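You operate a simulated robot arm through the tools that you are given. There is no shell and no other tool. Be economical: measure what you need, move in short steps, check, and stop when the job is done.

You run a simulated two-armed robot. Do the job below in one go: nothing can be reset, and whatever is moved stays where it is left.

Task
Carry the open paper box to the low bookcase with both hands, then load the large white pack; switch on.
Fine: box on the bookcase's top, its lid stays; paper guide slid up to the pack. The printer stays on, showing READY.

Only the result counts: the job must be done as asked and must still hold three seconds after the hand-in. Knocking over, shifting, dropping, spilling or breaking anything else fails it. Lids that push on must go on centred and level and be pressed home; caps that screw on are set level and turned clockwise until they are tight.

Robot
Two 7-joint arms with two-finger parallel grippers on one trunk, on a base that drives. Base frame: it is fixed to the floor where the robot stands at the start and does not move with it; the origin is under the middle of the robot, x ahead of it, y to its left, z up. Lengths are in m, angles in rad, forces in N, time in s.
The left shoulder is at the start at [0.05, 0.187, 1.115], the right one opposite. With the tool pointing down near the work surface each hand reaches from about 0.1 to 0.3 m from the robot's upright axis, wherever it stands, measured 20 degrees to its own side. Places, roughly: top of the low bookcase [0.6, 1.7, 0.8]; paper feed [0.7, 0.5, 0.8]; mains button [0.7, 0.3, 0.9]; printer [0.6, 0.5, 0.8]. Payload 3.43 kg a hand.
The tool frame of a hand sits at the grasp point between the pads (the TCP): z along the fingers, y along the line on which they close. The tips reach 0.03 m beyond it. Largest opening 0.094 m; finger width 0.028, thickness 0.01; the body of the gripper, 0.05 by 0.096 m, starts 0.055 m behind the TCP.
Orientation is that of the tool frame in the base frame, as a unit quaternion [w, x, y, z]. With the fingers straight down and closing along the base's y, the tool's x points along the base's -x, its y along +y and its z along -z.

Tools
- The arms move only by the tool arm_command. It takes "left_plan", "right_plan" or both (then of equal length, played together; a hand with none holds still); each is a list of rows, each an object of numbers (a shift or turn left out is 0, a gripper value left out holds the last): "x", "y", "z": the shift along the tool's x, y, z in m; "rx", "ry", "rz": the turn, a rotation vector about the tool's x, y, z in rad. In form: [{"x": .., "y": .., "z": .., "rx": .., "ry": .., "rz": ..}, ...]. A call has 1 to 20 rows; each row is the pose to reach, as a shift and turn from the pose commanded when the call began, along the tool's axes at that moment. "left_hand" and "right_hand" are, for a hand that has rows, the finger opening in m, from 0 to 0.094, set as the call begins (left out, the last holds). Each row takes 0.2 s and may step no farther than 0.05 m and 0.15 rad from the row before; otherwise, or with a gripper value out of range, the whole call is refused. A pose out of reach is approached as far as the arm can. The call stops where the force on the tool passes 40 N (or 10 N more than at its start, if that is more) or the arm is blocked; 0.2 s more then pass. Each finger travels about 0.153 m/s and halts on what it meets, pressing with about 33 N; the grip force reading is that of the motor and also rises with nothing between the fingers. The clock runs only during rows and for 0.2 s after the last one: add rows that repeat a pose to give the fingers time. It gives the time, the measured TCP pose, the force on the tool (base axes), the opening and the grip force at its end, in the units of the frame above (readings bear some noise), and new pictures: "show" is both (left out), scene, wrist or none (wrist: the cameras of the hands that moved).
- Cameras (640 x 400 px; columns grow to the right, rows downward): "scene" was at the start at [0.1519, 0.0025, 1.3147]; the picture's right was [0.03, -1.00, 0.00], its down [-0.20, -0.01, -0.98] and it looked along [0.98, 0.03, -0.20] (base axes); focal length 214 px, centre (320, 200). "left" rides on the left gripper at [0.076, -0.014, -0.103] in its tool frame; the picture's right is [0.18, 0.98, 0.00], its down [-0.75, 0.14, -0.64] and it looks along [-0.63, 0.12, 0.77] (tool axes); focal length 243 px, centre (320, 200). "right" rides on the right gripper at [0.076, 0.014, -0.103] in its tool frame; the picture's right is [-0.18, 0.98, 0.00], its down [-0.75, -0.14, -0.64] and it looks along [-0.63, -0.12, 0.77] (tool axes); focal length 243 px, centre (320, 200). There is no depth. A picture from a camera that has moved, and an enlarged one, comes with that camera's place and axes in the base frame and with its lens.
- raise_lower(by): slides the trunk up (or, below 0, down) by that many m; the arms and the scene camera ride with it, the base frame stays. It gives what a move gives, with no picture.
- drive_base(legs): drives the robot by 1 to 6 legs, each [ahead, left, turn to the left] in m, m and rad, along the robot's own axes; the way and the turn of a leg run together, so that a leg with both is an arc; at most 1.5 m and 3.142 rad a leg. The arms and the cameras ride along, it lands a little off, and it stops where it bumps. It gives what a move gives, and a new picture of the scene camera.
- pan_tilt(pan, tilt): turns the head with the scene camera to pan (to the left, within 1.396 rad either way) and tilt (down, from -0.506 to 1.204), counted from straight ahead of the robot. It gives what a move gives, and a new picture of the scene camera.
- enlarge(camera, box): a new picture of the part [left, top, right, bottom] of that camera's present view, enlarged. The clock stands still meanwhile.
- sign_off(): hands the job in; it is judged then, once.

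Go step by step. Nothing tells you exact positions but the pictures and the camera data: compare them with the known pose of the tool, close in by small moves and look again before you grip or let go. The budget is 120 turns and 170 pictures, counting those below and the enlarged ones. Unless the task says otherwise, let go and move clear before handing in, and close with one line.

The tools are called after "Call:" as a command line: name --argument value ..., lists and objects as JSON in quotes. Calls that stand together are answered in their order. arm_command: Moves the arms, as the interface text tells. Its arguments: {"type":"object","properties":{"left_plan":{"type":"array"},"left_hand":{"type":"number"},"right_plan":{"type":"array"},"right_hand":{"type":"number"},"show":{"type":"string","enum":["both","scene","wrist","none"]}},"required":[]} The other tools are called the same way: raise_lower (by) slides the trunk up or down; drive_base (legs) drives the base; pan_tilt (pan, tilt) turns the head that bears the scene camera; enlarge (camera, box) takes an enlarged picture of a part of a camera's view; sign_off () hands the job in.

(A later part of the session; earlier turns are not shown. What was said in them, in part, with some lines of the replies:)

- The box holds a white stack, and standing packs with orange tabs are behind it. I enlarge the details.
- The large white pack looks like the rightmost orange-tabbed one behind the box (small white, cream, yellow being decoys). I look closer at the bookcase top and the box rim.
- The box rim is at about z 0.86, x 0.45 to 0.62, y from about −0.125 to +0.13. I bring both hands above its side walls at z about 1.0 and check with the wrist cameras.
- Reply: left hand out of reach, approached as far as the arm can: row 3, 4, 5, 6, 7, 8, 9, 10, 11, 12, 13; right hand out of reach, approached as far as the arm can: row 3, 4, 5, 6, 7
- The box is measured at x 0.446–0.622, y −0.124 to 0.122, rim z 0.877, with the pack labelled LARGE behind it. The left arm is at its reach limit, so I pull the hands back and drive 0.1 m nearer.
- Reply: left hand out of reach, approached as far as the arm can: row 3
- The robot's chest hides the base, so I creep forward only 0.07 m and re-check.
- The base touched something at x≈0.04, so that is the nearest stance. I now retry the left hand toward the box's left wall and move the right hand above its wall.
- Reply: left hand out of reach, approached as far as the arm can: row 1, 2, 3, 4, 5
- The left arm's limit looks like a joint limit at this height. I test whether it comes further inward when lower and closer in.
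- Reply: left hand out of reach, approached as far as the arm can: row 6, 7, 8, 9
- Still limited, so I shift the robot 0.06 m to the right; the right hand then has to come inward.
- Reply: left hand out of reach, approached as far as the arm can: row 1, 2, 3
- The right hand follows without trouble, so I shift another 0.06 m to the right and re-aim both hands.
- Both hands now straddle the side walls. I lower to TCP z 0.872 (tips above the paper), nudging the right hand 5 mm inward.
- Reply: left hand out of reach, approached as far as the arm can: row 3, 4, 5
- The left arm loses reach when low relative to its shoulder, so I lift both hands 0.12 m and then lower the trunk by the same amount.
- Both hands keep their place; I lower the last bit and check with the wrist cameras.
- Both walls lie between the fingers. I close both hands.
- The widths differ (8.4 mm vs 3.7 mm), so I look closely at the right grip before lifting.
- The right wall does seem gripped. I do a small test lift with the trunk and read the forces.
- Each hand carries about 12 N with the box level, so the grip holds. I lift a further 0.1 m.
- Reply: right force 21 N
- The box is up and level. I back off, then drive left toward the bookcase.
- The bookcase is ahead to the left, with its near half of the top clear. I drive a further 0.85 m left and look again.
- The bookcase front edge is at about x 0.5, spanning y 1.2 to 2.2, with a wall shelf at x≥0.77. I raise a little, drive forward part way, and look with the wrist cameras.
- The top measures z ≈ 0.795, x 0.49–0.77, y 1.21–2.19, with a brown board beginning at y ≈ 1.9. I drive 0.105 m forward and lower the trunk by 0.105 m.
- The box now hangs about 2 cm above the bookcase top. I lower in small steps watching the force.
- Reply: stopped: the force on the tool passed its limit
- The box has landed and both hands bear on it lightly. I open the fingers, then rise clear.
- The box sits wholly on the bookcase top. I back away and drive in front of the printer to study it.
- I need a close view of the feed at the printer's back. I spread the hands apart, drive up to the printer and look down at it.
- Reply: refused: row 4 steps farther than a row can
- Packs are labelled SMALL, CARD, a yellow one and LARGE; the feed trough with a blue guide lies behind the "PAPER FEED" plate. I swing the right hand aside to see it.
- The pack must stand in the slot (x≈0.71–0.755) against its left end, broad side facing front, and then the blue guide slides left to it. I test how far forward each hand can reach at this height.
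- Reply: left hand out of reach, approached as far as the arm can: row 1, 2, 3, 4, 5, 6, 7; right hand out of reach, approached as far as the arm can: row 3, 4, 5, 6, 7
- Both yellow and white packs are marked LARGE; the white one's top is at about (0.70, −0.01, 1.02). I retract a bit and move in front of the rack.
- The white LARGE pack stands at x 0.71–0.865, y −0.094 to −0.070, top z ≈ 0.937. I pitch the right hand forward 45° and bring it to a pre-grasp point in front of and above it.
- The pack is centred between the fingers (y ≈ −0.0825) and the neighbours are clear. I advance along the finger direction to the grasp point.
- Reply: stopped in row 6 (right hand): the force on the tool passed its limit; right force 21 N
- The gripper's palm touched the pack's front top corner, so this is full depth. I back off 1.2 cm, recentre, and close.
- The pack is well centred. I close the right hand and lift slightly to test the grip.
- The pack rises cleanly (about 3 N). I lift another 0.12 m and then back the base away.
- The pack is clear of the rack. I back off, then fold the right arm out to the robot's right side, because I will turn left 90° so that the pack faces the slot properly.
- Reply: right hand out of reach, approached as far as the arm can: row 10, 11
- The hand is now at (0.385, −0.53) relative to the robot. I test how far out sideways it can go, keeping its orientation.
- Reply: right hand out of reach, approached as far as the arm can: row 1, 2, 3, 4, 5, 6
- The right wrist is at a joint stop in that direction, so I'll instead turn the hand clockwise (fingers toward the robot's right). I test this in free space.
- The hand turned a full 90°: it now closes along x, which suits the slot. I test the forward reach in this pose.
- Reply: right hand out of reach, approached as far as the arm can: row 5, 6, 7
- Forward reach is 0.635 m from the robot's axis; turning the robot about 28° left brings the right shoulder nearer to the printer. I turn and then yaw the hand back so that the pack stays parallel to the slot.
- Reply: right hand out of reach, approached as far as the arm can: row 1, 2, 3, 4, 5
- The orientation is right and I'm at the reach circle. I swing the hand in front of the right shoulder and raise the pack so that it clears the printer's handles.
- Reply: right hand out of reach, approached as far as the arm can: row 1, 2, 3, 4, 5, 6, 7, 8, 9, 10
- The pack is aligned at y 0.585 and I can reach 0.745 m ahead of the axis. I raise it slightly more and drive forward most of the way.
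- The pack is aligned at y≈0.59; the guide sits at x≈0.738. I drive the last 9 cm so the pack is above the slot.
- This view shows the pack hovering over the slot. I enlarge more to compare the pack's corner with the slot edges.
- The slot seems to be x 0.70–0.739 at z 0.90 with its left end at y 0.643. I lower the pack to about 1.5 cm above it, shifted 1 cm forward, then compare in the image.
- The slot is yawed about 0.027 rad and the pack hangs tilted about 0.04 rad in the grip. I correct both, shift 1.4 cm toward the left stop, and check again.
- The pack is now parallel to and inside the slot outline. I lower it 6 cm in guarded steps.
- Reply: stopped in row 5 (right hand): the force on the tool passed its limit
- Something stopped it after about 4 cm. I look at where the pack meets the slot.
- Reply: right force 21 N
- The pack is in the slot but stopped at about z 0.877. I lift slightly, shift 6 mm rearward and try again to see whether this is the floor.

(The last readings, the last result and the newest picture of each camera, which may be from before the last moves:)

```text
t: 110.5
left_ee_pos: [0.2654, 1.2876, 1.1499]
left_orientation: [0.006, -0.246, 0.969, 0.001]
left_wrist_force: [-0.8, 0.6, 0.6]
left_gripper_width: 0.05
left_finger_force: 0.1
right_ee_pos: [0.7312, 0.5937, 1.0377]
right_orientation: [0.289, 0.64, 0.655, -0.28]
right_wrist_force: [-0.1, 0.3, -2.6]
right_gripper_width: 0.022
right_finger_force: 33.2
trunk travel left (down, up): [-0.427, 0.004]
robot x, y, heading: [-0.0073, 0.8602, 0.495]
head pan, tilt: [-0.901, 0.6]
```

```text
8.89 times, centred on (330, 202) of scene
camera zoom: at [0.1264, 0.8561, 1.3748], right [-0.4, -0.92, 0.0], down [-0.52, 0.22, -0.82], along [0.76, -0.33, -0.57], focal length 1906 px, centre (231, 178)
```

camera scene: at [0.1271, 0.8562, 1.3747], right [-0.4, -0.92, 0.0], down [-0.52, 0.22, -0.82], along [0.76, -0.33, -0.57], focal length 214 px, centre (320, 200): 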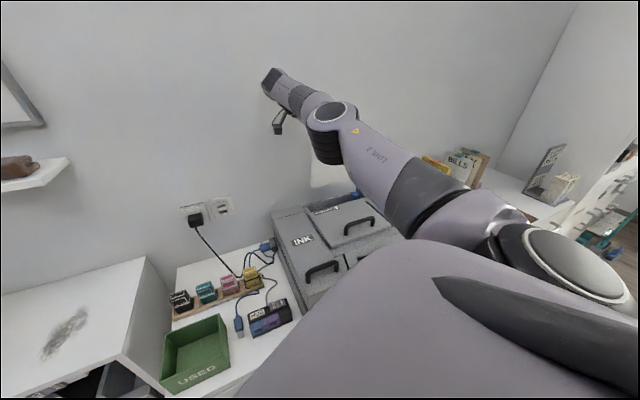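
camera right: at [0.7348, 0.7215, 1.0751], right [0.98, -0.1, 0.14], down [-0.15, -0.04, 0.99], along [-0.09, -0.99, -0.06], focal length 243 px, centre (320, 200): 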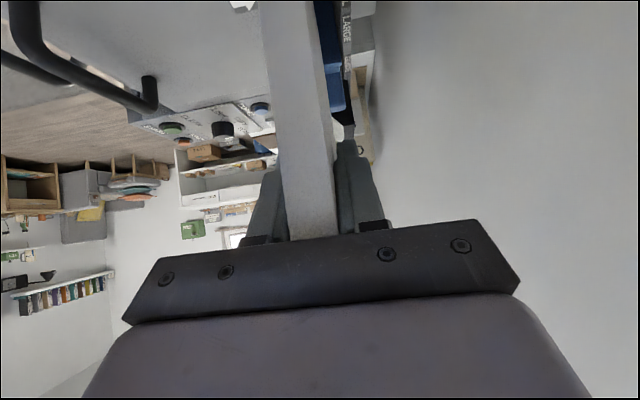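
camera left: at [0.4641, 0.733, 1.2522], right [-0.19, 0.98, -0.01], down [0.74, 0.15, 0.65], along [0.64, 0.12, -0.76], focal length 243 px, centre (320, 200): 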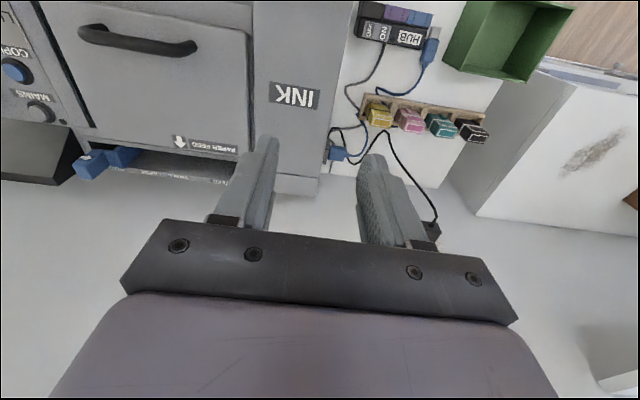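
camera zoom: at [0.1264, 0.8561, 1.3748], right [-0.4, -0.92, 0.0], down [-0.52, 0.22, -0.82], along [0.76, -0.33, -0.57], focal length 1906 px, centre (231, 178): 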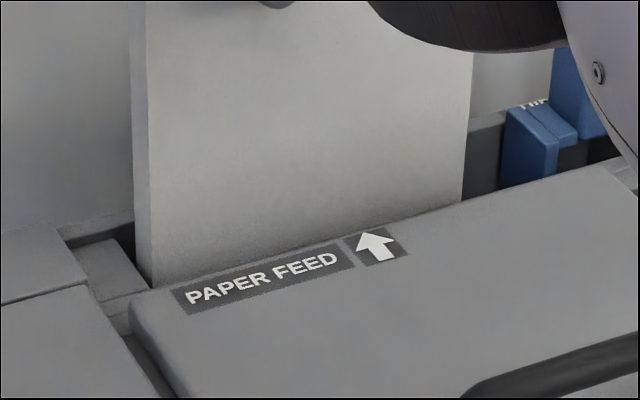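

It was only caught on the front lip; now it slides freely. I keep lowering, guarded.

Call:
arm_command --right_plan '[{"x": 0.0088, "z": 0.0082}, {"x": 0.0176, "z": 0.0164}, {"x": 0.0264, "z": 0.0246}, {"x": 0.0352, "z": 0.0328}, {"x": 0.044, "z": 0.041}]' --show "none"

Call:
enlarge --camera "scene" --box '[290, 150, 370, 220]'

```text
t: 111.7
left_ee_pos: [0.2653, 1.2888, 1.1503]
left_orientation: [0.006, -0.245, 0.969, 0.0]
left_wrist_force: [0.0, 1.1, 1.0]
left_gripper_width: 0.0501
left_finger_force: 0.0
right_ee_pos: [0.7299, 0.5935, 0.9778]
right_orientation: [0.288, 0.64, 0.655, -0.279]
right_wrist_force: [-0.8, 0.1, -2.7]
right_gripper_width: 0.0221
right_finger_force: 33.3
trunk travel left (down, up): [-0.427, 0.004]
robot x, y, heading: [-0.0088, 0.8647, 0.489]
head pan, tilt: [-0.901, 0.6]
```

```text
5.71 times, centred on (330, 185) of scene
camera zoom: at [0.1264, 0.8563, 1.3748], right [-0.4, -0.92, 0.0], down [-0.52, 0.22, -0.82], along [0.76, -0.33, -0.57], focal length 1226 px, centre (263, 286)
```

zoom: 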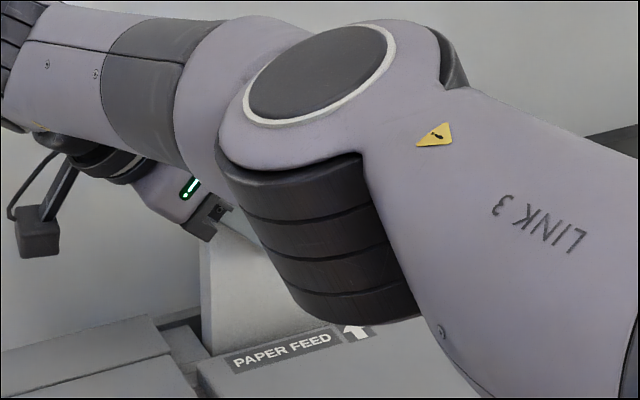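

The pack bottom is near z 0.79 and still free. I continue down in small guarded steps.

Call:
arm_command --right_plan '[{"x": 0.0055, "z": 0.0051}, {"x": 0.011, "z": 0.0102}, {"x": 0.0165, "z": 0.0154}, {"x": 0.022, "z": 0.0205}]' --show "wrist"

```text
t: 112.7
left_ee_pos: [0.2625, 1.2886, 1.1532]
left_orientation: [0.008, -0.245, 0.97, -0.001]
left_wrist_force: [-0.2, 0.4, -0.1]
left_gripper_width: 0.05
left_finger_force: 0.1
right_ee_pos: [0.7248, 0.5932, 0.9576]
right_orientation: [0.294, 0.642, 0.652, -0.277]
right_wrist_force: [3.0, 1.3, 34.1]
right_gripper_width: 0.022
right_finger_force: 33.2
right hand out of reach, approached as far as the arm can: row 3, 4
trunk travel left (down, up): [-0.427, 0.004]
robot x, y, heading: [-0.0074, 0.863, 0.489]
head pan, tilt: [-0.901, 0.6]
camera right: at [0.7377, 0.7203, 0.9699], right [0.98, -0.1, 0.15], down [-0.16, -0.04, 0.99], along [-0.1, -0.99, -0.05], focal length 243 px, centre (320, 200)
```

right: 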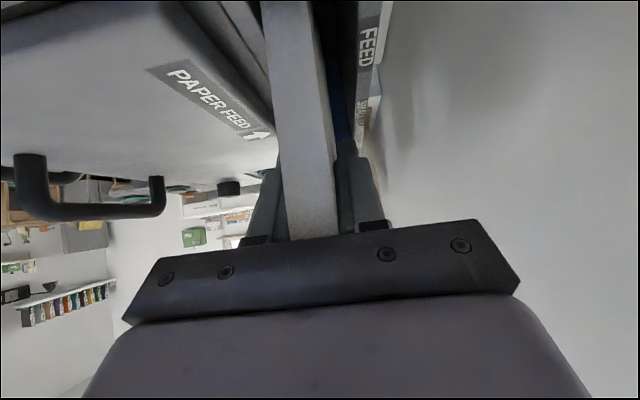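

The force rose to 34 N: the pack stands on the slot floor. I relieve the pressure, open the fingers, and withdraw along the finger axis.

Call:
arm_command --right_plan '[{"x": -0.003, "z": -0.003}, {"x": -0.003, "z": -0.003}]' --show "none"

Call:
arm_command --right_plan '[{"z": 0}, {"z": 0}, {"z": 0}]' --right_hand 0.045 --show "wrist"

```text
t: 113.3
left_ee_pos: [0.2642, 1.2899, 1.1503]
left_orientation: [0.008, -0.245, 0.97, 0.0]
left_wrist_force: [0.4, -0.1, 0.1]
left_gripper_width: 0.0501
left_finger_force: 0.1
right_ee_pos: [0.7256, 0.5933, 0.9568]
right_orientation: [0.291, 0.641, 0.653, -0.278]
right_wrist_force: [5.8, -2.1, 24.4]
right_gripper_width: 0.0223
right_finger_force: 32.6
trunk travel left (down, up): [-0.427, 0.004]
robot x, y, heading: [-0.0042, 0.8622, 0.494]
head pan, tilt: [-0.901, 0.6]
```

```text
t: 114.1
left_ee_pos: [0.2651, 1.2881, 1.1502]
left_orientation: [0.007, -0.245, 0.969, 0.0]
left_wrist_force: [0.6, 0.6, 0.0]
left_gripper_width: 0.05
left_finger_force: 0.1
right_ee_pos: [0.7256, 0.594, 0.9533]
right_orientation: [0.288, 0.64, 0.655, -0.279]
right_wrist_force: [0.3, 1.5, 0.5]
right_gripper_width: 0.0452
right_finger_force: 0.0
trunk travel left (down, up): [-0.427, 0.004]
robot x, y, heading: [-0.0083, 0.8638, 0.497]
head pan, tilt: [-0.901, 0.6]
camera right: at [0.7373, 0.7204, 0.965], right [0.99, -0.1, 0.14], down [-0.14, -0.04, 0.99], along [-0.09, -0.99, -0.06], focal length 243 px, centre (320, 200)
```

right: 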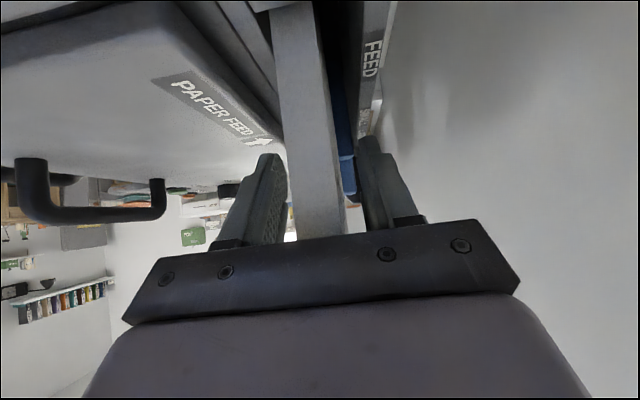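

Released and the pack stands. I withdraw along the finger axis and then up.

Call:
arm_command --right_plan '[{"z": -0.03}, {"z": -0.06}, {"z": -0.09}, {"x": -0.02, "z": -0.12}, {"x": -0.05, "z": -0.15}]'

Call:
enlarge --camera "scene" --box '[270, 140, 410, 240]'

```text
t: 115.3
left_ee_pos: [0.2649, 1.2883, 1.1517]
left_orientation: [0.007, -0.245, 0.97, 0.0]
left_wrist_force: [0.7, -0.1, 0.7]
left_gripper_width: 0.0498
left_finger_force: 0.0
right_ee_pos: [0.7219, 0.6702, 1.0906]
right_orientation: [0.289, 0.64, 0.655, -0.279]
right_wrist_force: [0.5, -1.1, -0.1]
right_gripper_width: 0.0449
right_finger_force: 0.1
trunk travel left (down, up): [-0.427, 0.004]
robot x, y, heading: [-0.0063, 0.8638, 0.492]
head pan, tilt: [-0.901, 0.6]
camera scene: at [0.1253, 0.8563, 1.3749], right [-0.4, -0.92, 0.0], down [-0.52, 0.22, -0.83], along [0.76, -0.33, -0.56], focal length 214 px, centre (320, 200)
camera right: at [0.7335, 0.7962, 1.1042], right [0.98, -0.1, 0.14], down [-0.14, -0.04, 0.99], along [-0.09, -0.99, -0.06], focal length 243 px, centre (320, 200)
```

scene: 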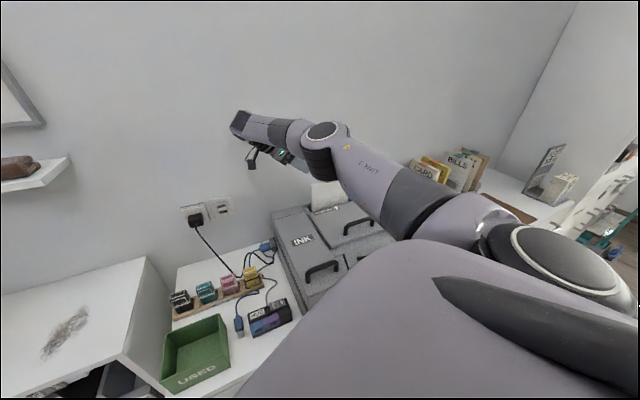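
right: 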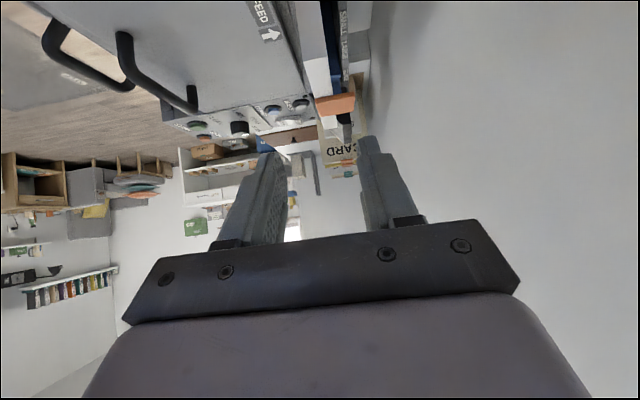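

```text
4.00 times, centred on (340, 190) of scene
camera zoom: at [0.1253, 0.8563, 1.3749], right [-0.4, -0.92, 0.0], down [-0.52, 0.22, -0.83], along [0.76, -0.33, -0.56], focal length 858 px, centre (240, 240)
```

zoom: 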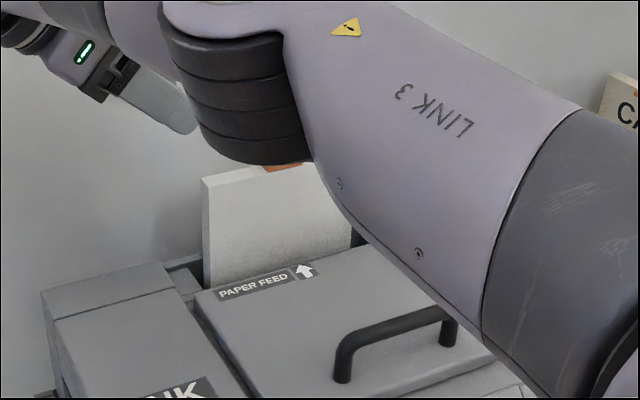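

The pack stands in the slot with its right end near the LARGE mark. Next I turn the hand vertical (closing along x) and high, then move the robot right to reach the blue guide.

Call:
arm_command --right_plan '[{"x": -0.011, "z": -0.0103, "ry": 0.137}, {"x": -0.022, "z": -0.0205, "ry": 0.274}, {"x": -0.033, "z": -0.031, "ry": 0.41}, {"x": -0.044, "z": -0.041, "ry": 0.547}, {"x": -0.051, "z": -0.048, "ry": 0.684}, {"x": -0.051, "z": -0.048, "ry": 0.82}, {"x": -0.051, "z": -0.048, "ry": 0.82}]' --right_hand 0.06 --show "none"

Call:
drive_base --legs '[[-0.1, -0.22, 0]]'

Call:
arm_command --right_plan '[{"z": 0}]' --show "wrist"

```text
t: 116.9
left_ee_pos: [0.2644, 1.2882, 1.1515]
left_orientation: [0.006, -0.245, 0.969, 0.0]
left_wrist_force: [-0.4, 0.3, -0.4]
left_gripper_width: 0.0499
left_finger_force: 0.1
right_ee_pos: [0.7233, 0.6705, 1.1617]
right_orientation: [0.002, 0.698, 0.716, 0.001]
right_wrist_force: [-0.3, -0.5, -0.6]
right_gripper_width: 0.0599
right_finger_force: 0.1
trunk travel left (down, up): [-0.427, 0.004]
robot x, y, heading: [-0.0098, 0.862, 0.492]
head pan, tilt: [-0.901, 0.6]
```

```text
t: 118.7
left_ee_pos: [0.2819, 1.0472, 1.1514]
left_orientation: [0.007, -0.244, 0.97, 0.001]
left_wrist_force: [-0.7, 0.4, 0.4]
left_gripper_width: 0.05
left_finger_force: 0.1
right_ee_pos: [0.7373, 0.4286, 1.1613]
right_orientation: [0.003, 0.699, 0.715, 0.0]
right_wrist_force: [0.1, 0.3, -1.7]
right_gripper_width: 0.0601
right_finger_force: 0.1
trunk travel left (down, up): [-0.427, 0.004]
robot x, y, heading: [0.0058, 0.6221, 0.492]
head pan, tilt: [-0.901, 0.6]
camera scene: at [0.1417, 0.6151, 1.3749], right [-0.4, -0.92, 0.0], down [-0.52, 0.23, -0.82], along [0.76, -0.33, -0.57], focal length 214 px, centre (320, 200)
```

scene: 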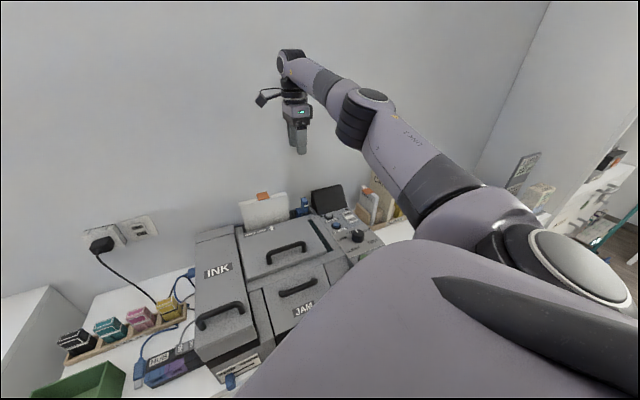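

```text
t: 119.1
left_ee_pos: [0.2823, 1.0465, 1.1522]
left_orientation: [0.006, -0.245, 0.97, 0.0]
left_wrist_force: [0.9, 0.6, -0.3]
left_gripper_width: 0.0501
left_finger_force: 0.0
right_ee_pos: [0.7384, 0.4283, 1.1612]
right_orientation: [0.003, 0.699, 0.715, 0.0]
right_wrist_force: [0.1, 0.0, -0.2]
right_gripper_width: 0.0601
right_finger_force: 0.0
trunk travel left (down, up): [-0.427, 0.004]
robot x, y, heading: [0.0126, 0.6232, 0.487]
head pan, tilt: [-0.901, 0.6]
camera right: at [0.7506, 0.5055, 1.2628], right [0.99, -0.16, 0.01], down [-0.13, -0.75, 0.65], along [-0.1, -0.64, -0.76], focal length 243 px, centre (320, 200)
```

right: 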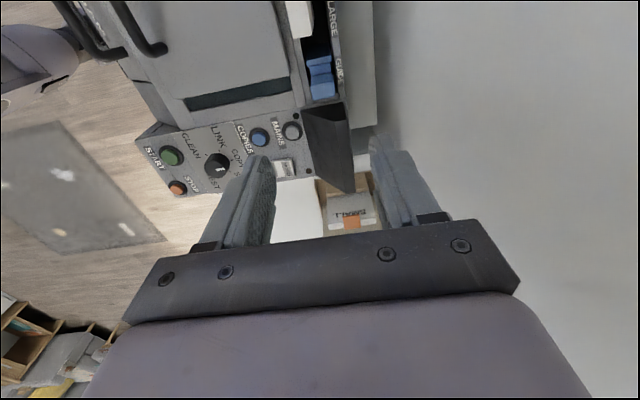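

Both views now show the guide clearly. I enlarge them to fix its position.

Call:
enlarge --camera "scene" --box '[230, 175, 370, 265]'

Call:
enlarge --camera "right" --box '[240, 0, 400, 160]'

```text
4.44 times, centred on (300, 220) of scene
camera zoom: at [0.1417, 0.6157, 1.3749], right [-0.4, -0.92, 0.0], down [-0.52, 0.23, -0.83], along [0.76, -0.33, -0.56], focal length 953 px, centre (409, 111)
```

zoom: 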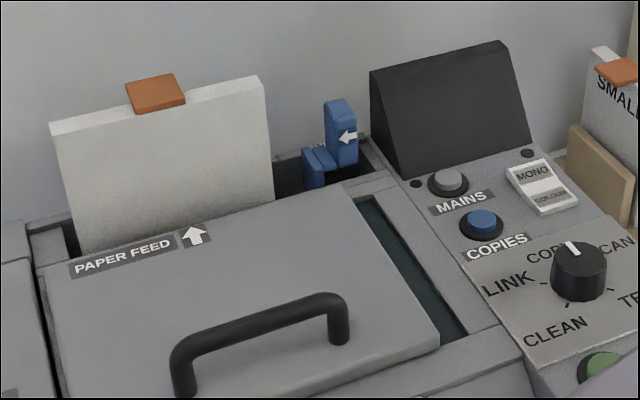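

```text
2.50 times, centred on (320, 80) of right
camera zoom: at [0.7506, 0.5055, 1.2628], right [0.99, -0.16, 0.01], down [-0.13, -0.75, 0.65], along [-0.1, -0.64, -0.76], focal length 606 px, centre (320, 500)
```

zoom: 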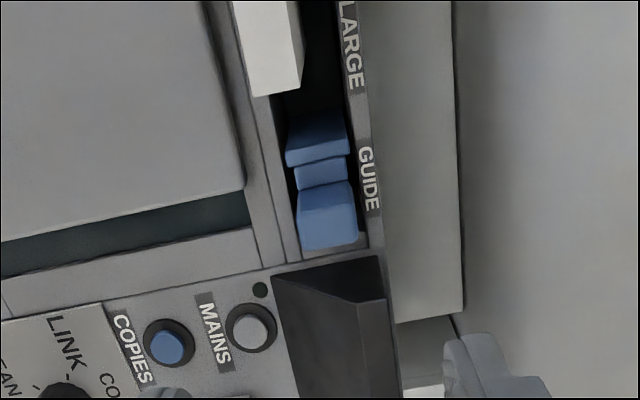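

The guide's handle is at about (0.742, 0.415), z 0.895–0.95; its jaw is about 3 cm from the pack's edge. I lower the open hand over the handle.

Call:
arm_command --right_plan '[{"x": -0.0133, "y": 0.0036, "z": 0.03}, {"x": -0.0133, "y": 0.0036, "z": 0.07}, {"x": -0.0133, "y": 0.0036, "z": 0.11}, {"x": -0.0133, "y": 0.0036, "z": 0.145}, {"x": -0.0133, "y": 0.0036, "z": 0.145}]' --show "wrist"

Call:
enlarge --camera "scene" --box '[230, 145, 370, 235]'

```text
t: 120.3
left_ee_pos: [0.2821, 1.0472, 1.1504]
left_orientation: [0.006, -0.244, 0.97, 0.0]
left_wrist_force: [-0.2, 0.1, -0.1]
left_gripper_width: 0.0499
left_finger_force: 0.1
right_ee_pos: [0.7422, 0.4167, 1.0181]
right_orientation: [0.004, 0.699, 0.715, 0.0]
right_wrist_force: [-0.4, 0.0, -0.8]
right_gripper_width: 0.06
right_finger_force: 0.0
trunk travel left (down, up): [-0.427, 0.004]
robot x, y, heading: [0.0068, 0.6246, 0.492]
head pan, tilt: [-0.901, 0.6]
camera right: at [0.7551, 0.4927, 1.1201], right [0.99, -0.16, 0.01], down [-0.13, -0.75, 0.65], along [-0.1, -0.64, -0.76], focal length 243 px, centre (320, 200)
```

right: 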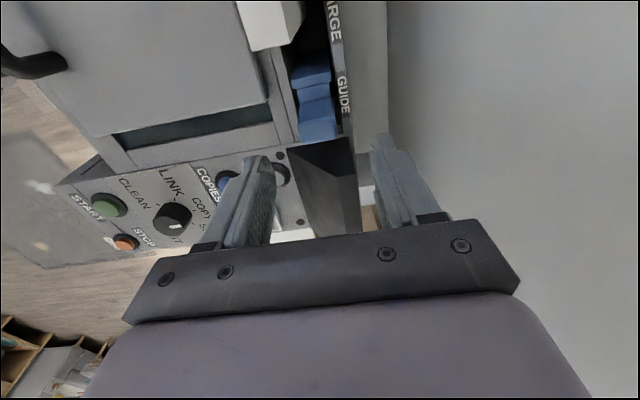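

```text
4.44 times, centred on (300, 190) of scene
camera zoom: at [0.1415, 0.6157, 1.3749], right [-0.4, -0.92, 0.0], down [-0.52, 0.23, -0.83], along [0.76, -0.33, -0.56], focal length 953 px, centre (409, 244)
```

zoom: 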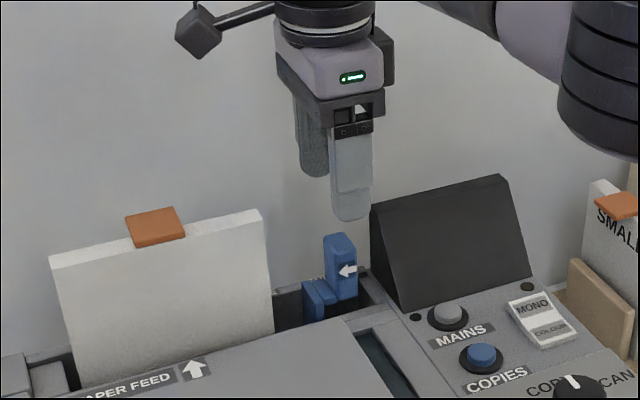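

The hand is centred over the handle. I lower the last 6 cm, guarded.

Call:
arm_command --right_plan '[{"x": -0.002, "z": 0.02}, {"x": -0.002, "z": 0.04}, {"x": -0.002, "z": 0.063}, {"x": -0.002, "z": 0.063}]' --show "wrist"

Call:
enlarge --camera "scene" --box '[230, 145, 370, 235]'

```text
t: 121.3
left_ee_pos: [0.2819, 1.0478, 1.1514]
left_orientation: [0.006, -0.244, 0.97, 0.001]
left_wrist_force: [-0.5, -0.6, 0.3]
left_gripper_width: 0.0503
left_finger_force: 0.1
right_ee_pos: [0.742, 0.4137, 0.9555]
right_orientation: [0.003, 0.699, 0.715, 0.0]
right_wrist_force: [0.4, 0.1, -0.8]
right_gripper_width: 0.06
right_finger_force: 0.2
trunk travel left (down, up): [-0.427, 0.004]
robot x, y, heading: [0.0072, 0.6226, 0.484]
head pan, tilt: [-0.901, 0.6]
camera right: at [0.754, 0.4895, 1.0563], right [0.99, -0.16, 0.01], down [-0.13, -0.75, 0.65], along [-0.1, -0.64, -0.76], focal length 243 px, centre (320, 200)
```

right: 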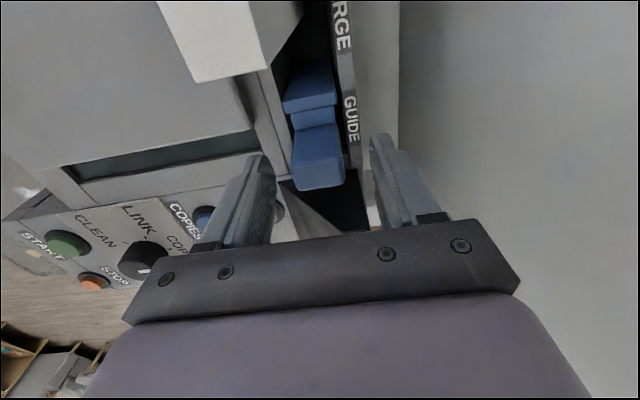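

```text
4.44 times, centred on (300, 190) of scene
camera zoom: at [0.1415, 0.6158, 1.3749], right [-0.4, -0.92, 0.0], down [-0.52, 0.23, -0.83], along [0.76, -0.33, -0.56], focal length 953 px, centre (409, 244)
```

zoom: 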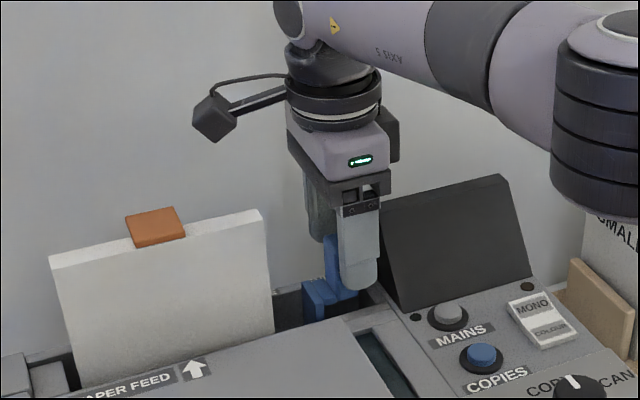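

The handle is between the fingers. I shift 6 mm left and close on it.

Call:
arm_command --right_plan '[{"x": 0.006, "y": -0.001}, {"x": 0.006, "y": -0.001}, {"x": 0.006, "y": -0.001}, {"x": 0.006, "y": -0.001}]' --right_hand 0.015 --show "wrist"

```text
t: 122.3
left_ee_pos: [0.2822, 1.0473, 1.1501]
left_orientation: [0.007, -0.245, 0.97, 0.0]
left_wrist_force: [0.2, -0.3, -0.1]
left_gripper_width: 0.05
left_finger_force: 0.1
right_ee_pos: [0.7404, 0.4196, 0.9547]
right_orientation: [0.004, 0.699, 0.715, 0.0]
right_wrist_force: [-2.7, -0.3, 0.8]
right_gripper_width: 0.0288
right_finger_force: 45.0
trunk travel left (down, up): [-0.427, 0.004]
robot x, y, heading: [0.0118, 0.623, 0.49]
head pan, tilt: [-0.901, 0.6]
camera right: at [0.753, 0.4954, 1.0561], right [0.99, -0.16, 0.01], down [-0.13, -0.75, 0.65], along [-0.1, -0.64, -0.76], focal length 243 px, centre (320, 200)
```

right: 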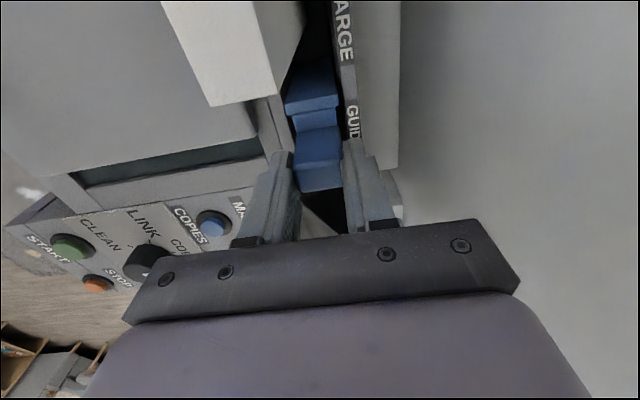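

The handle is held (28.8 mm wide). I slide it 2.4 cm toward the pack and look.

Call:
arm_command --right_plan '[{"x": 0.006}, {"x": 0.012}, {"x": 0.018}, {"x": 0.024}, {"x": 0.024}]' --show "wrist"

Call:
enlarge --camera "scene" --box '[230, 160, 370, 250]'

```text
t: 123.5
left_ee_pos: [0.2803, 1.0468, 1.1517]
left_orientation: [0.007, -0.245, 0.97, 0.0]
left_wrist_force: [0.3, 0.2, 0.1]
left_gripper_width: 0.05
left_finger_force: 0.0
right_ee_pos: [0.7392, 0.4427, 0.9554]
right_orientation: [0.005, 0.699, 0.715, 0.001]
right_wrist_force: [-10.9, -0.5, 5.1]
right_gripper_width: 0.0293
right_finger_force: 45.1
trunk travel left (down, up): [-0.427, 0.004]
robot x, y, heading: [0.0097, 0.6249, 0.488]
head pan, tilt: [-0.901, 0.6]
camera right: at [0.7523, 0.5191, 1.0561], right [0.99, -0.16, 0.01], down [-0.13, -0.75, 0.65], along [-0.1, -0.64, -0.76], focal length 243 px, centre (320, 200)
```

right: 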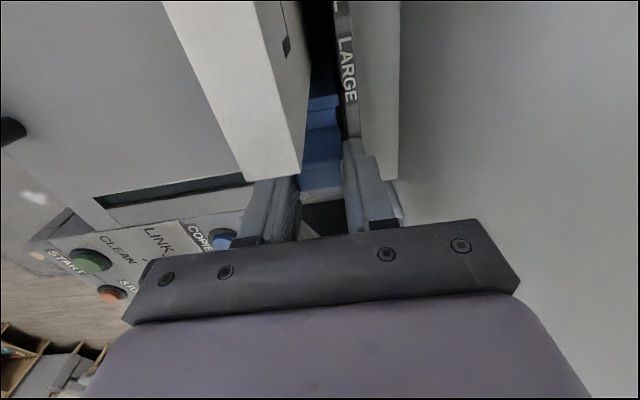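

```text
4.44 times, centred on (300, 205) of scene
camera zoom: at [0.1397, 0.6159, 1.3752], right [-0.4, -0.92, 0.0], down [-0.52, 0.23, -0.83], along [0.76, -0.33, -0.56], focal length 953 px, centre (409, 178)
```

zoom: 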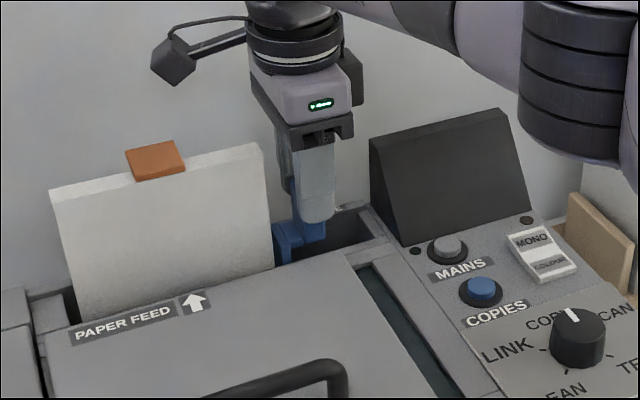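

The jaw is about 1 cm from the pack. I push on in small steps until the force shows contact.

Call:
arm_command --right_plan '[{"x": 0.003, "y": 0.001}, {"x": 0.006, "y": 0.001}, {"x": 0.008, "y": 0.001}, {"x": 0.008, "y": 0.001}]' --show "none"

Call:
enlarge --camera "scene" --box '[270, 180, 330, 225]'

Call:
enlarge --camera "right" --box '[240, 0, 400, 200]'

```text
t: 124.5
left_ee_pos: [0.2799, 1.0476, 1.1516]
left_orientation: [0.008, -0.244, 0.97, 0.001]
left_wrist_force: [-0.3, 0.5, 0.2]
left_gripper_width: 0.0501
left_finger_force: 0.1
right_ee_pos: [0.7396, 0.451, 0.9548]
right_orientation: [0.003, 0.699, 0.715, -0.002]
right_wrist_force: [-18.7, -2.0, 1.8]
right_gripper_width: 0.0291
right_finger_force: 44.9
trunk travel left (down, up): [-0.427, 0.004]
robot x, y, heading: [0.0117, 0.6236, 0.487]
head pan, tilt: [-0.901, 0.6]
```

```text
8.89 times, centred on (300, 202) of scene
camera zoom: at [0.1393, 0.6156, 1.3751], right [-0.4, -0.92, 0.0], down [-0.52, 0.23, -0.83], along [0.76, -0.33, -0.56], focal length 1906 px, centre (498, 178)
```

zoom: 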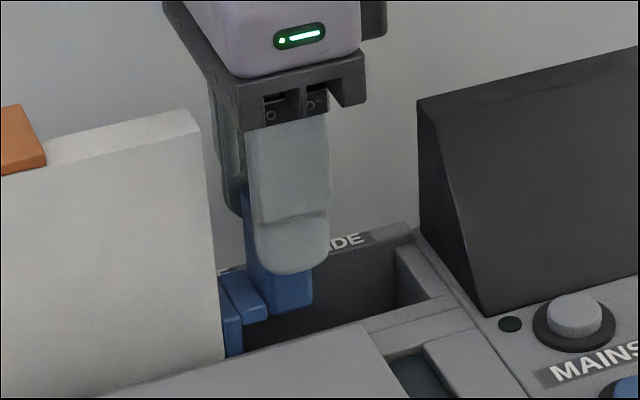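

```text
2.00 times, centred on (320, 100) of right
camera zoom: at [0.7524, 0.5271, 1.056], right [0.99, -0.16, 0.0], down [-0.13, -0.75, 0.65], along [-0.1, -0.64, -0.76], focal length 485 px, centre (320, 400)
```

zoom: 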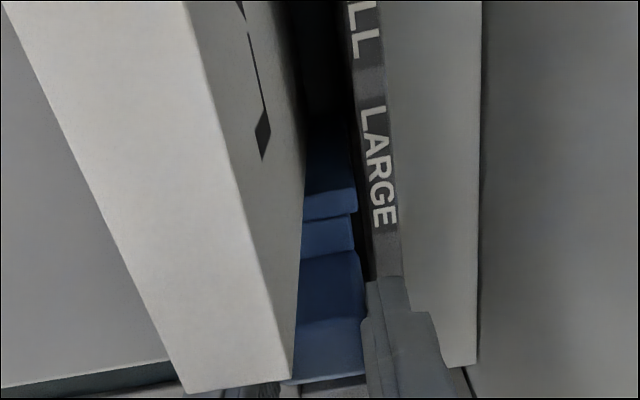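

The jaw is about to touch; there is some sideways load because the slot's direction differs slightly. I ease that sideways and push a few more millimetres.

Call:
arm_command --right_plan '[{"x": 0.0, "y": -0.003}, {"x": 0.002, "y": -0.003}, {"x": 0.004, "y": -0.003}, {"x": 0.006, "y": -0.003}, {"x": 0.006, "y": -0.003}]' --show "none"

Call:
enlarge --camera "scene" --box '[230, 165, 330, 235]'

```text
t: 125.7
left_ee_pos: [0.2808, 1.0478, 1.1509]
left_orientation: [0.007, -0.244, 0.97, 0.0]
left_wrist_force: [0.5, -0.3, 0.2]
left_gripper_width: 0.05
left_finger_force: 0.0
right_ee_pos: [0.7394, 0.4583, 0.9543]
right_orientation: [0.005, 0.699, 0.715, 0.001]
right_wrist_force: [2.4, -0.2, 11.0]
right_gripper_width: 0.0294
right_finger_force: 45.2
trunk travel left (down, up): [-0.427, 0.004]
robot x, y, heading: [0.0088, 0.6293, 0.489]
head pan, tilt: [-0.901, 0.6]
```

```text
5.71 times, centred on (280, 200) of scene
camera zoom: at [0.1407, 0.6161, 1.3751], right [-0.4, -0.92, 0.0], down [-0.52, 0.23, -0.83], along [0.76, -0.33, -0.56], focal length 1226 px, centre (549, 200)
```

zoom: 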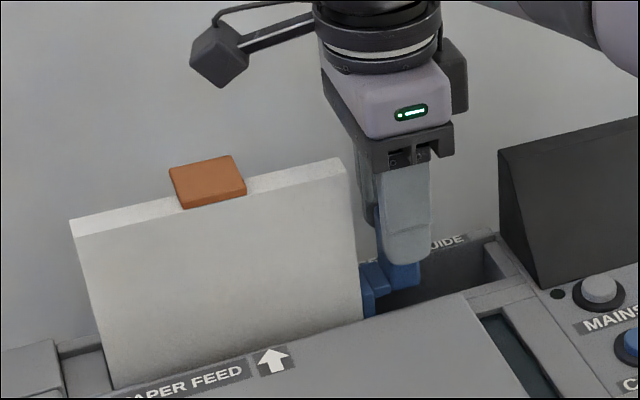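

No resistance yet and the pack has not moved. I push a few more millimetres.

Call:
arm_command --right_plan '[{"x": 0.002}, {"x": 0.004}, {"x": 0.006}, {"x": 0.006}]' --show "none"

Call:
enlarge --camera "scene" --box '[230, 165, 330, 235]'

```text
t: 126.7
left_ee_pos: [0.2816, 1.0443, 1.1509]
left_orientation: [0.006, -0.243, 0.97, 0.001]
left_wrist_force: [0.4, 0.0, 0.5]
left_gripper_width: 0.05
left_finger_force: 0.1
right_ee_pos: [0.7379, 0.4593, 0.9549]
right_orientation: [0.006, 0.701, 0.713, 0.001]
right_wrist_force: [12.9, -18.7, 20.9]
right_gripper_width: 0.0293
right_finger_force: 45.1
trunk travel left (down, up): [-0.427, 0.004]
robot x, y, heading: [0.009, 0.6241, 0.491]
head pan, tilt: [-0.901, 0.6]
```

```text
5.71 times, centred on (280, 200) of scene
camera zoom: at [0.1406, 0.6138, 1.3752], right [-0.4, -0.92, 0.0], down [-0.52, 0.23, -0.83], along [0.76, -0.33, -0.56], focal length 1226 px, centre (549, 200)
```

zoom: 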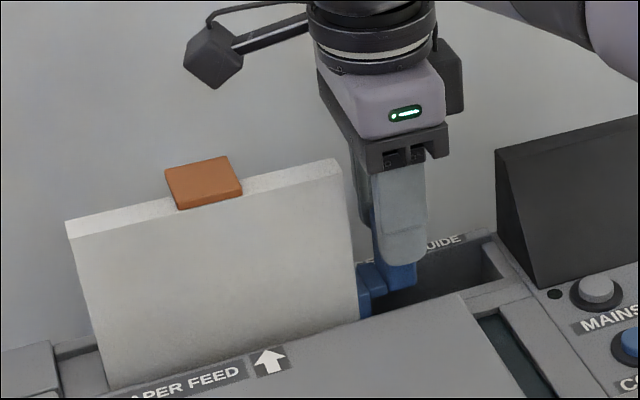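

There is now a firm 19 N along the slot: the jaw is up against the pack. I relax a little, open and rise.

Call:
arm_command --right_plan '[{"x": -0.005}, {"x": -0.005}, {"x": -0.005}, {"x": -0.005}]' --right_hand 0.06 --show "none"

Call:
arm_command --right_plan '[{"z": -0.04}, {"z": -0.08}, {"z": -0.12}, {"z": -0.16}, {"z": -0.2}]' --show "wrist"

Call:
enlarge --camera "scene" --box '[225, 165, 345, 245]'

Call:
enlarge --camera "right" --box '[220, 0, 420, 160]'

```text
t: 127.7
left_ee_pos: [0.2811, 1.0485, 1.1504]
left_orientation: [0.006, -0.244, 0.97, 0.0]
left_wrist_force: [0.1, -1.0, 0.4]
left_gripper_width: 0.0502
left_finger_force: 0.0
right_ee_pos: [0.7384, 0.4577, 0.9525]
right_orientation: [0.004, 0.699, 0.715, -0.001]
right_wrist_force: [-0.4, -0.5, 0.0]
right_gripper_width: 0.0601
right_finger_force: 0.0
trunk travel left (down, up): [-0.427, 0.004]
robot x, y, heading: [0.0108, 0.6211, 0.491]
head pan, tilt: [-0.901, 0.6]
```

```text
t: 128.9
left_ee_pos: [0.2813, 1.0484, 1.15]
left_orientation: [0.007, -0.244, 0.97, 0.0]
left_wrist_force: [0.7, 0.0, 0.2]
left_gripper_width: 0.0501
left_finger_force: 0.1
right_ee_pos: [0.7382, 0.4571, 1.156]
right_orientation: [0.004, 0.7, 0.715, -0.001]
right_wrist_force: [0.1, 0.2, -0.4]
right_gripper_width: 0.06
right_finger_force: 0.1
trunk travel left (down, up): [-0.427, 0.004]
robot x, y, heading: [0.0105, 0.627, 0.49]
head pan, tilt: [-0.901, 0.6]
camera right: at [0.7497, 0.5342, 1.2574], right [0.99, -0.16, 0.01], down [-0.13, -0.75, 0.65], along [-0.1, -0.64, -0.76], focal length 243 px, centre (320, 200)
```

right: 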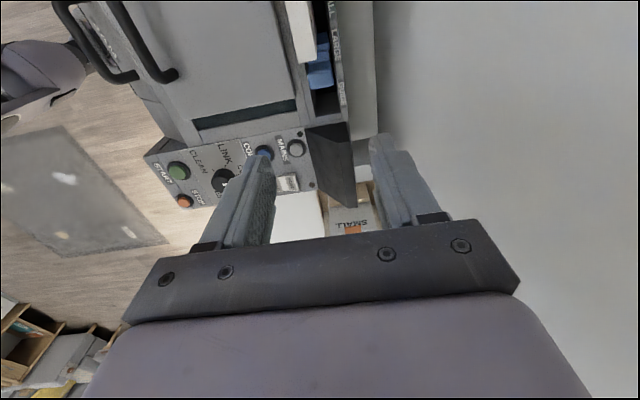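

```text
5.00 times, centred on (285, 205) of scene
camera zoom: at [0.1411, 0.6164, 1.3749], right [-0.4, -0.92, 0.0], down [-0.52, 0.23, -0.83], along [0.76, -0.33, -0.56], focal length 1072 px, centre (495, 175)
```

zoom: 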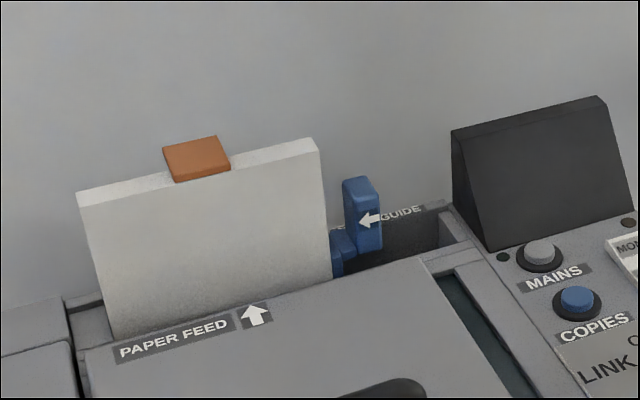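

```text
2.50 times, centred on (320, 80) of right
camera zoom: at [0.7497, 0.5342, 1.2574], right [0.99, -0.16, 0.01], down [-0.13, -0.75, 0.65], along [-0.1, -0.64, -0.76], focal length 606 px, centre (320, 500)
```

zoom: 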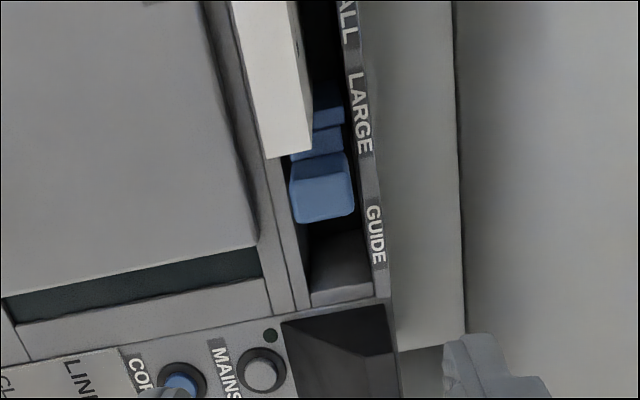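

The guide is against the pack. The MAINS button is at about (0.681, 0.345, 0.892); I close the fingers and bring them above it.

Call:
arm_command --right_plan '[{"x": -0.028, "y": -0.016}, {"x": -0.055, "y": -0.032}, {"x": -0.083, "y": -0.048}, {"x": -0.1107, "y": -0.0655}, {"x": -0.1107, "y": -0.0655, "z": 0.045}, {"x": -0.1107, "y": -0.0655, "z": 0.09}, {"x": -0.1107, "y": -0.0655, "z": 0.135}, {"x": -0.1107, "y": -0.0655, "z": 0.18}, {"x": -0.1107, "y": -0.0655, "z": 0.18}]' --right_hand 0.0 --show "wrist"

Call:
pan_tilt --pan -0.8 --tilt 0.7

Call:
enlarge --camera "scene" --box '[270, 130, 390, 220]'

```text
t: 130.9
left_ee_pos: [0.2817, 1.0486, 1.1509]
left_orientation: [0.007, -0.245, 0.97, -0.001]
left_wrist_force: [-0.4, 0.8, 0.2]
left_gripper_width: 0.0496
left_finger_force: 0.1
right_ee_pos: [0.6756, 0.3461, 0.9742]
right_orientation: [0.003, 0.699, 0.715, 0.0]
right_wrist_force: [0.2, 1.1, -0.3]
right_gripper_width: 0.0
right_finger_force: 33.2
trunk travel left (down, up): [-0.427, 0.004]
robot x, y, heading: [0.0053, 0.622, 0.495]
head pan, tilt: [-0.901, 0.6]
camera right: at [0.6886, 0.422, 1.0755], right [0.99, -0.16, 0.01], down [-0.13, -0.75, 0.65], along [-0.1, -0.64, -0.76], focal length 243 px, centre (320, 200)
```

right: 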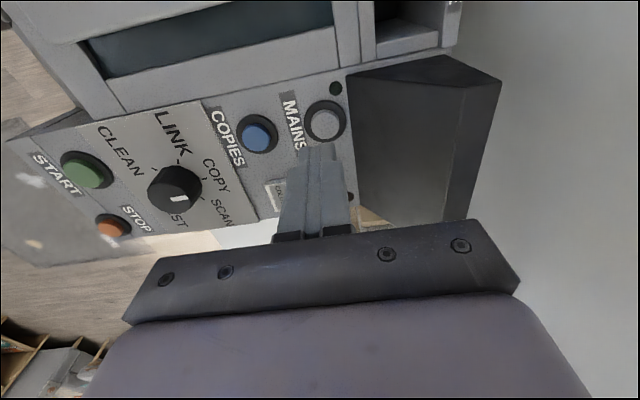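

```text
t: 131.6
left_ee_pos: [0.282, 1.0479, 1.151]
left_orientation: [0.008, -0.244, 0.97, 0.0]
left_wrist_force: [0.8, 0.4, 0.3]
left_gripper_width: 0.0502
left_finger_force: 0.0
right_ee_pos: [0.6761, 0.3458, 0.9751]
right_orientation: [0.003, 0.7, 0.714, 0.0]
right_wrist_force: [0.6, 0.5, 0.2]
right_gripper_width: 0.0004
right_finger_force: 32.4
trunk travel left (down, up): [-0.427, 0.004]
robot x, y, heading: [0.0078, 0.6213, 0.491]
head pan, tilt: [-0.799, 0.7]
camera scene: at [0.1416, 0.6251, 1.3663], right [-0.31, -0.95, 0.0], down [-0.61, 0.2, -0.77], along [0.73, -0.23, -0.64], focal length 214 px, centre (320, 200)
```

scene: 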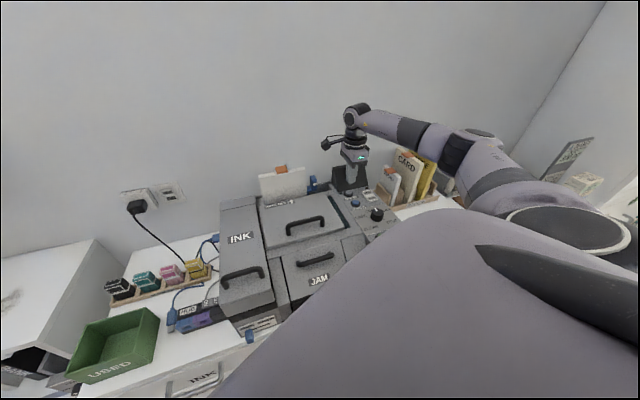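

```text
4.44 times, centred on (330, 175) of scene
camera zoom: at [0.1416, 0.6251, 1.3663], right [-0.31, -0.95, 0.0], down [-0.61, 0.2, -0.77], along [0.73, -0.23, -0.64], focal length 953 px, centre (276, 311)
```

zoom: 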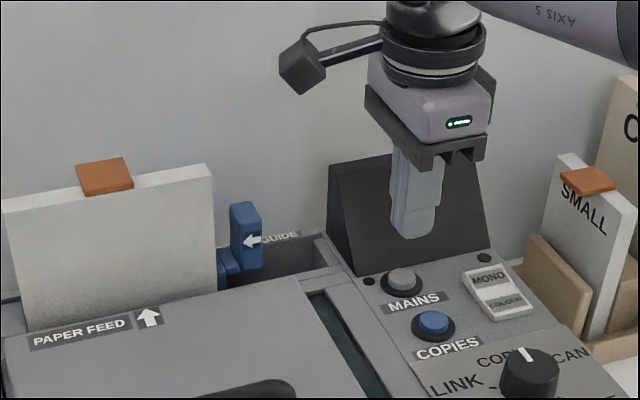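

The closed fingertips are centred over MAINS. I press down in small guarded steps.

Call:
arm_command --right_plan '[{"y": 0.003, "z": 0.02}, {"y": 0.003, "z": 0.04}, {"y": 0.003, "z": 0.047}, {"y": 0.003, "z": 0.052}, {"y": 0.003, "z": 0.056}]' --show "none"

Call:
enlarge --camera "scene" --box '[300, 145, 390, 215]'

```text
t: 132.8
left_ee_pos: [0.28, 1.0489, 1.1504]
left_orientation: [0.008, -0.244, 0.97, 0.0]
left_wrist_force: [-1.3, 0.6, 0.1]
left_gripper_width: 0.0497
left_finger_force: 0.1
right_ee_pos: [0.6783, 0.3446, 0.9239]
right_orientation: [0.006, 0.7, 0.714, 0.003]
right_wrist_force: [-0.4, -0.7, 23.6]
right_gripper_width: 0.0
right_finger_force: 32.9
trunk travel left (down, up): [-0.427, 0.004]
robot x, y, heading: [0.0068, 0.6225, 0.492]
head pan, tilt: [-0.799, 0.7]
```

```text
5.71 times, centred on (345, 180) of scene
camera zoom: at [0.1386, 0.6261, 1.3671], right [-0.3, -0.95, 0.0], down [-0.61, 0.2, -0.77], along [0.73, -0.23, -0.64], focal length 1226 px, centre (177, 314)
```

zoom: 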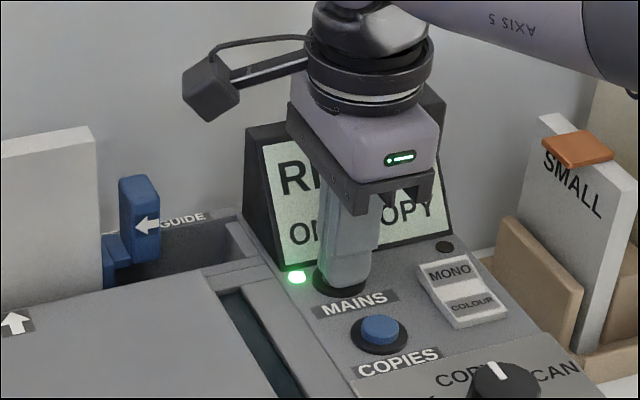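

The screen lit up and the lamp is green. I lift straight off the button and read the display.

Call:
arm_command --right_plan '[{"z": -0.04}, {"z": -0.08}, {"z": -0.12}, {"z": -0.16}, {"z": -0.2}, {"z": -0.22}]' --show "none"

Call:
enlarge --camera "scene" --box '[260, 150, 400, 240]'

```text
t: 134.2
left_ee_pos: [0.2824, 1.0473, 1.1504]
left_orientation: [0.007, -0.245, 0.97, 0.0]
left_wrist_force: [-1.1, 0.8, -0.3]
left_gripper_width: 0.05
left_finger_force: 0.0
right_ee_pos: [0.6787, 0.3465, 1.1389]
right_orientation: [0.004, 0.699, 0.715, 0.0]
right_wrist_force: [0.6, -0.7, 1.4]
right_gripper_width: 0.0
right_finger_force: 33.0
trunk travel left (down, up): [-0.427, 0.004]
robot x, y, heading: [0.0071, 0.6289, 0.49]
head pan, tilt: [-0.799, 0.7]
```

```text
4.44 times, centred on (330, 195) of scene
camera zoom: at [0.1415, 0.6252, 1.3662], right [-0.3, -0.95, 0.0], down [-0.61, 0.2, -0.77], along [0.73, -0.23, -0.64], focal length 953 px, centre (276, 222)
```

zoom: 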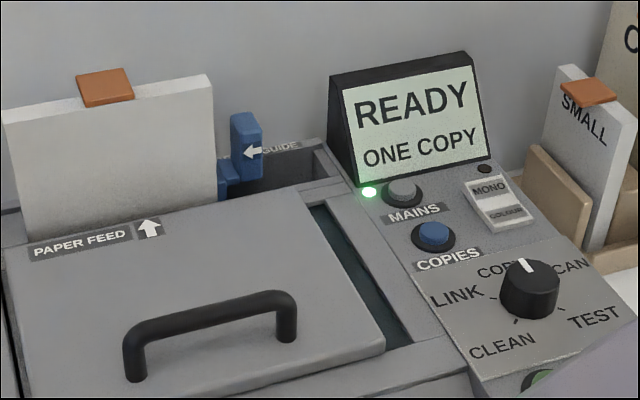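

It shows READY. I back the robot clear and take a last look at everything.

Call:
drive_base --legs '[[-0.31, 0.165, 0], [0, 0, -0.49]]'

Call:
pan_tilt --pan -0.2 --tilt 0.55

Call:
enlarge --camera "scene" --box '[240, 130, 400, 230]'

```text
t: 137.8
left_ee_pos: [0.1079, 0.8701, 1.1504]
left_orientation: [0.006, 0.001, 1.0, -0.002]
left_wrist_force: [0.5, -0.7, 1.3]
left_gripper_width: 0.05
left_finger_force: 0.1
right_ee_pos: [0.1238, 0.0677, 1.1392]
right_orientation: [0.003, 0.853, 0.523, -0.002]
right_wrist_force: [0.6, -0.6, 0.7]
right_gripper_width: 0.0
right_finger_force: 32.8
trunk travel left (down, up): [-0.427, 0.004]
robot x, y, heading: [-0.3297, 0.6294, -0.005]
head pan, tilt: [-0.799, 0.7]
camera scene: at [-0.216, 0.5666, 1.3663], right [-0.72, -0.69, 0.0], down [-0.45, 0.46, -0.76], along [0.53, -0.55, -0.64], focal length 214 px, centre (320, 200)
```

scene: 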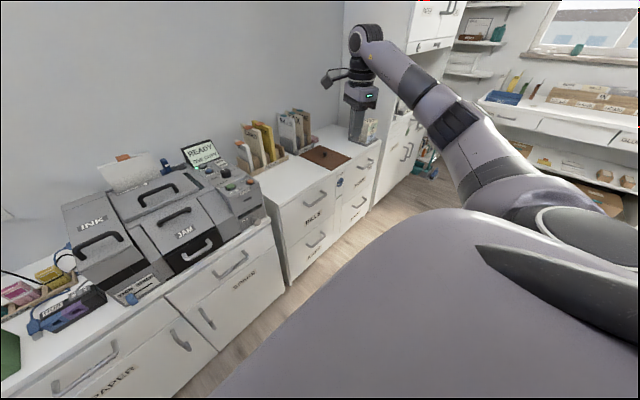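

```text
t: 138.8
left_ee_pos: [0.1087, 0.872, 1.1491]
left_orientation: [0.006, 0.0, 1.0, -0.001]
left_wrist_force: [-0.5, 0.6, -0.2]
left_gripper_width: 0.0499
left_finger_force: 0.1
right_ee_pos: [0.1241, 0.0672, 1.1385]
right_orientation: [0.004, 0.853, 0.522, -0.001]
right_wrist_force: [-0.2, -0.2, 0.3]
right_gripper_width: 0.0001
right_finger_force: 33.0
trunk travel left (down, up): [-0.427, 0.004]
robot x, y, heading: [-0.3302, 0.6251, -0.012]
head pan, tilt: [-0.201, 0.55]
camera scene: at [-0.187, 0.6096, 1.3794], right [-0.2, -0.98, 0.0], down [-0.51, 0.11, -0.85], along [0.83, -0.17, -0.52], focal length 214 px, centre (320, 200)
```

scene: 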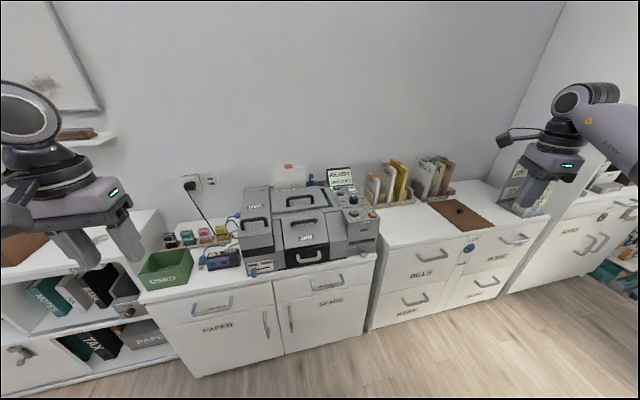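

```text
4.00 times, centred on (320, 180) of scene
camera zoom: at [-0.187, 0.6096, 1.3794], right [-0.2, -0.98, 0.0], down [-0.51, 0.11, -0.85], along [0.83, -0.17, -0.52], focal length 858 px, centre (320, 280)
```

zoom: 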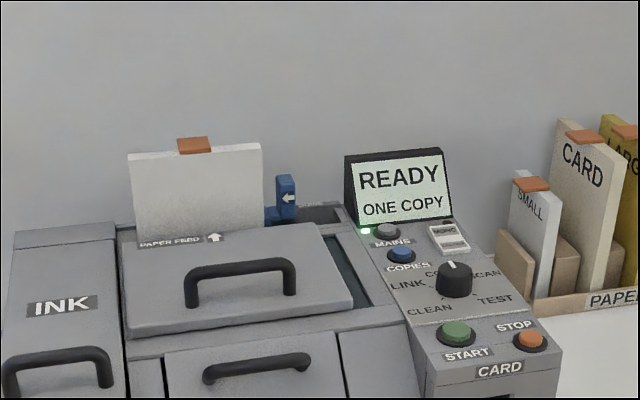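

The pack stands upright in the feed with the guide against it, and the display reads READY. The box lid still lies on the drawers, the rack is undisturbed, and both hands are clear, so I hand in.

Call:
sign_off

```text
The job is handed in.
```

The open paper box now stands on the bookcase, its lid left where it was. The large white pack is loaded with the paper guide slid up to it, and the printer is on, showing READY.
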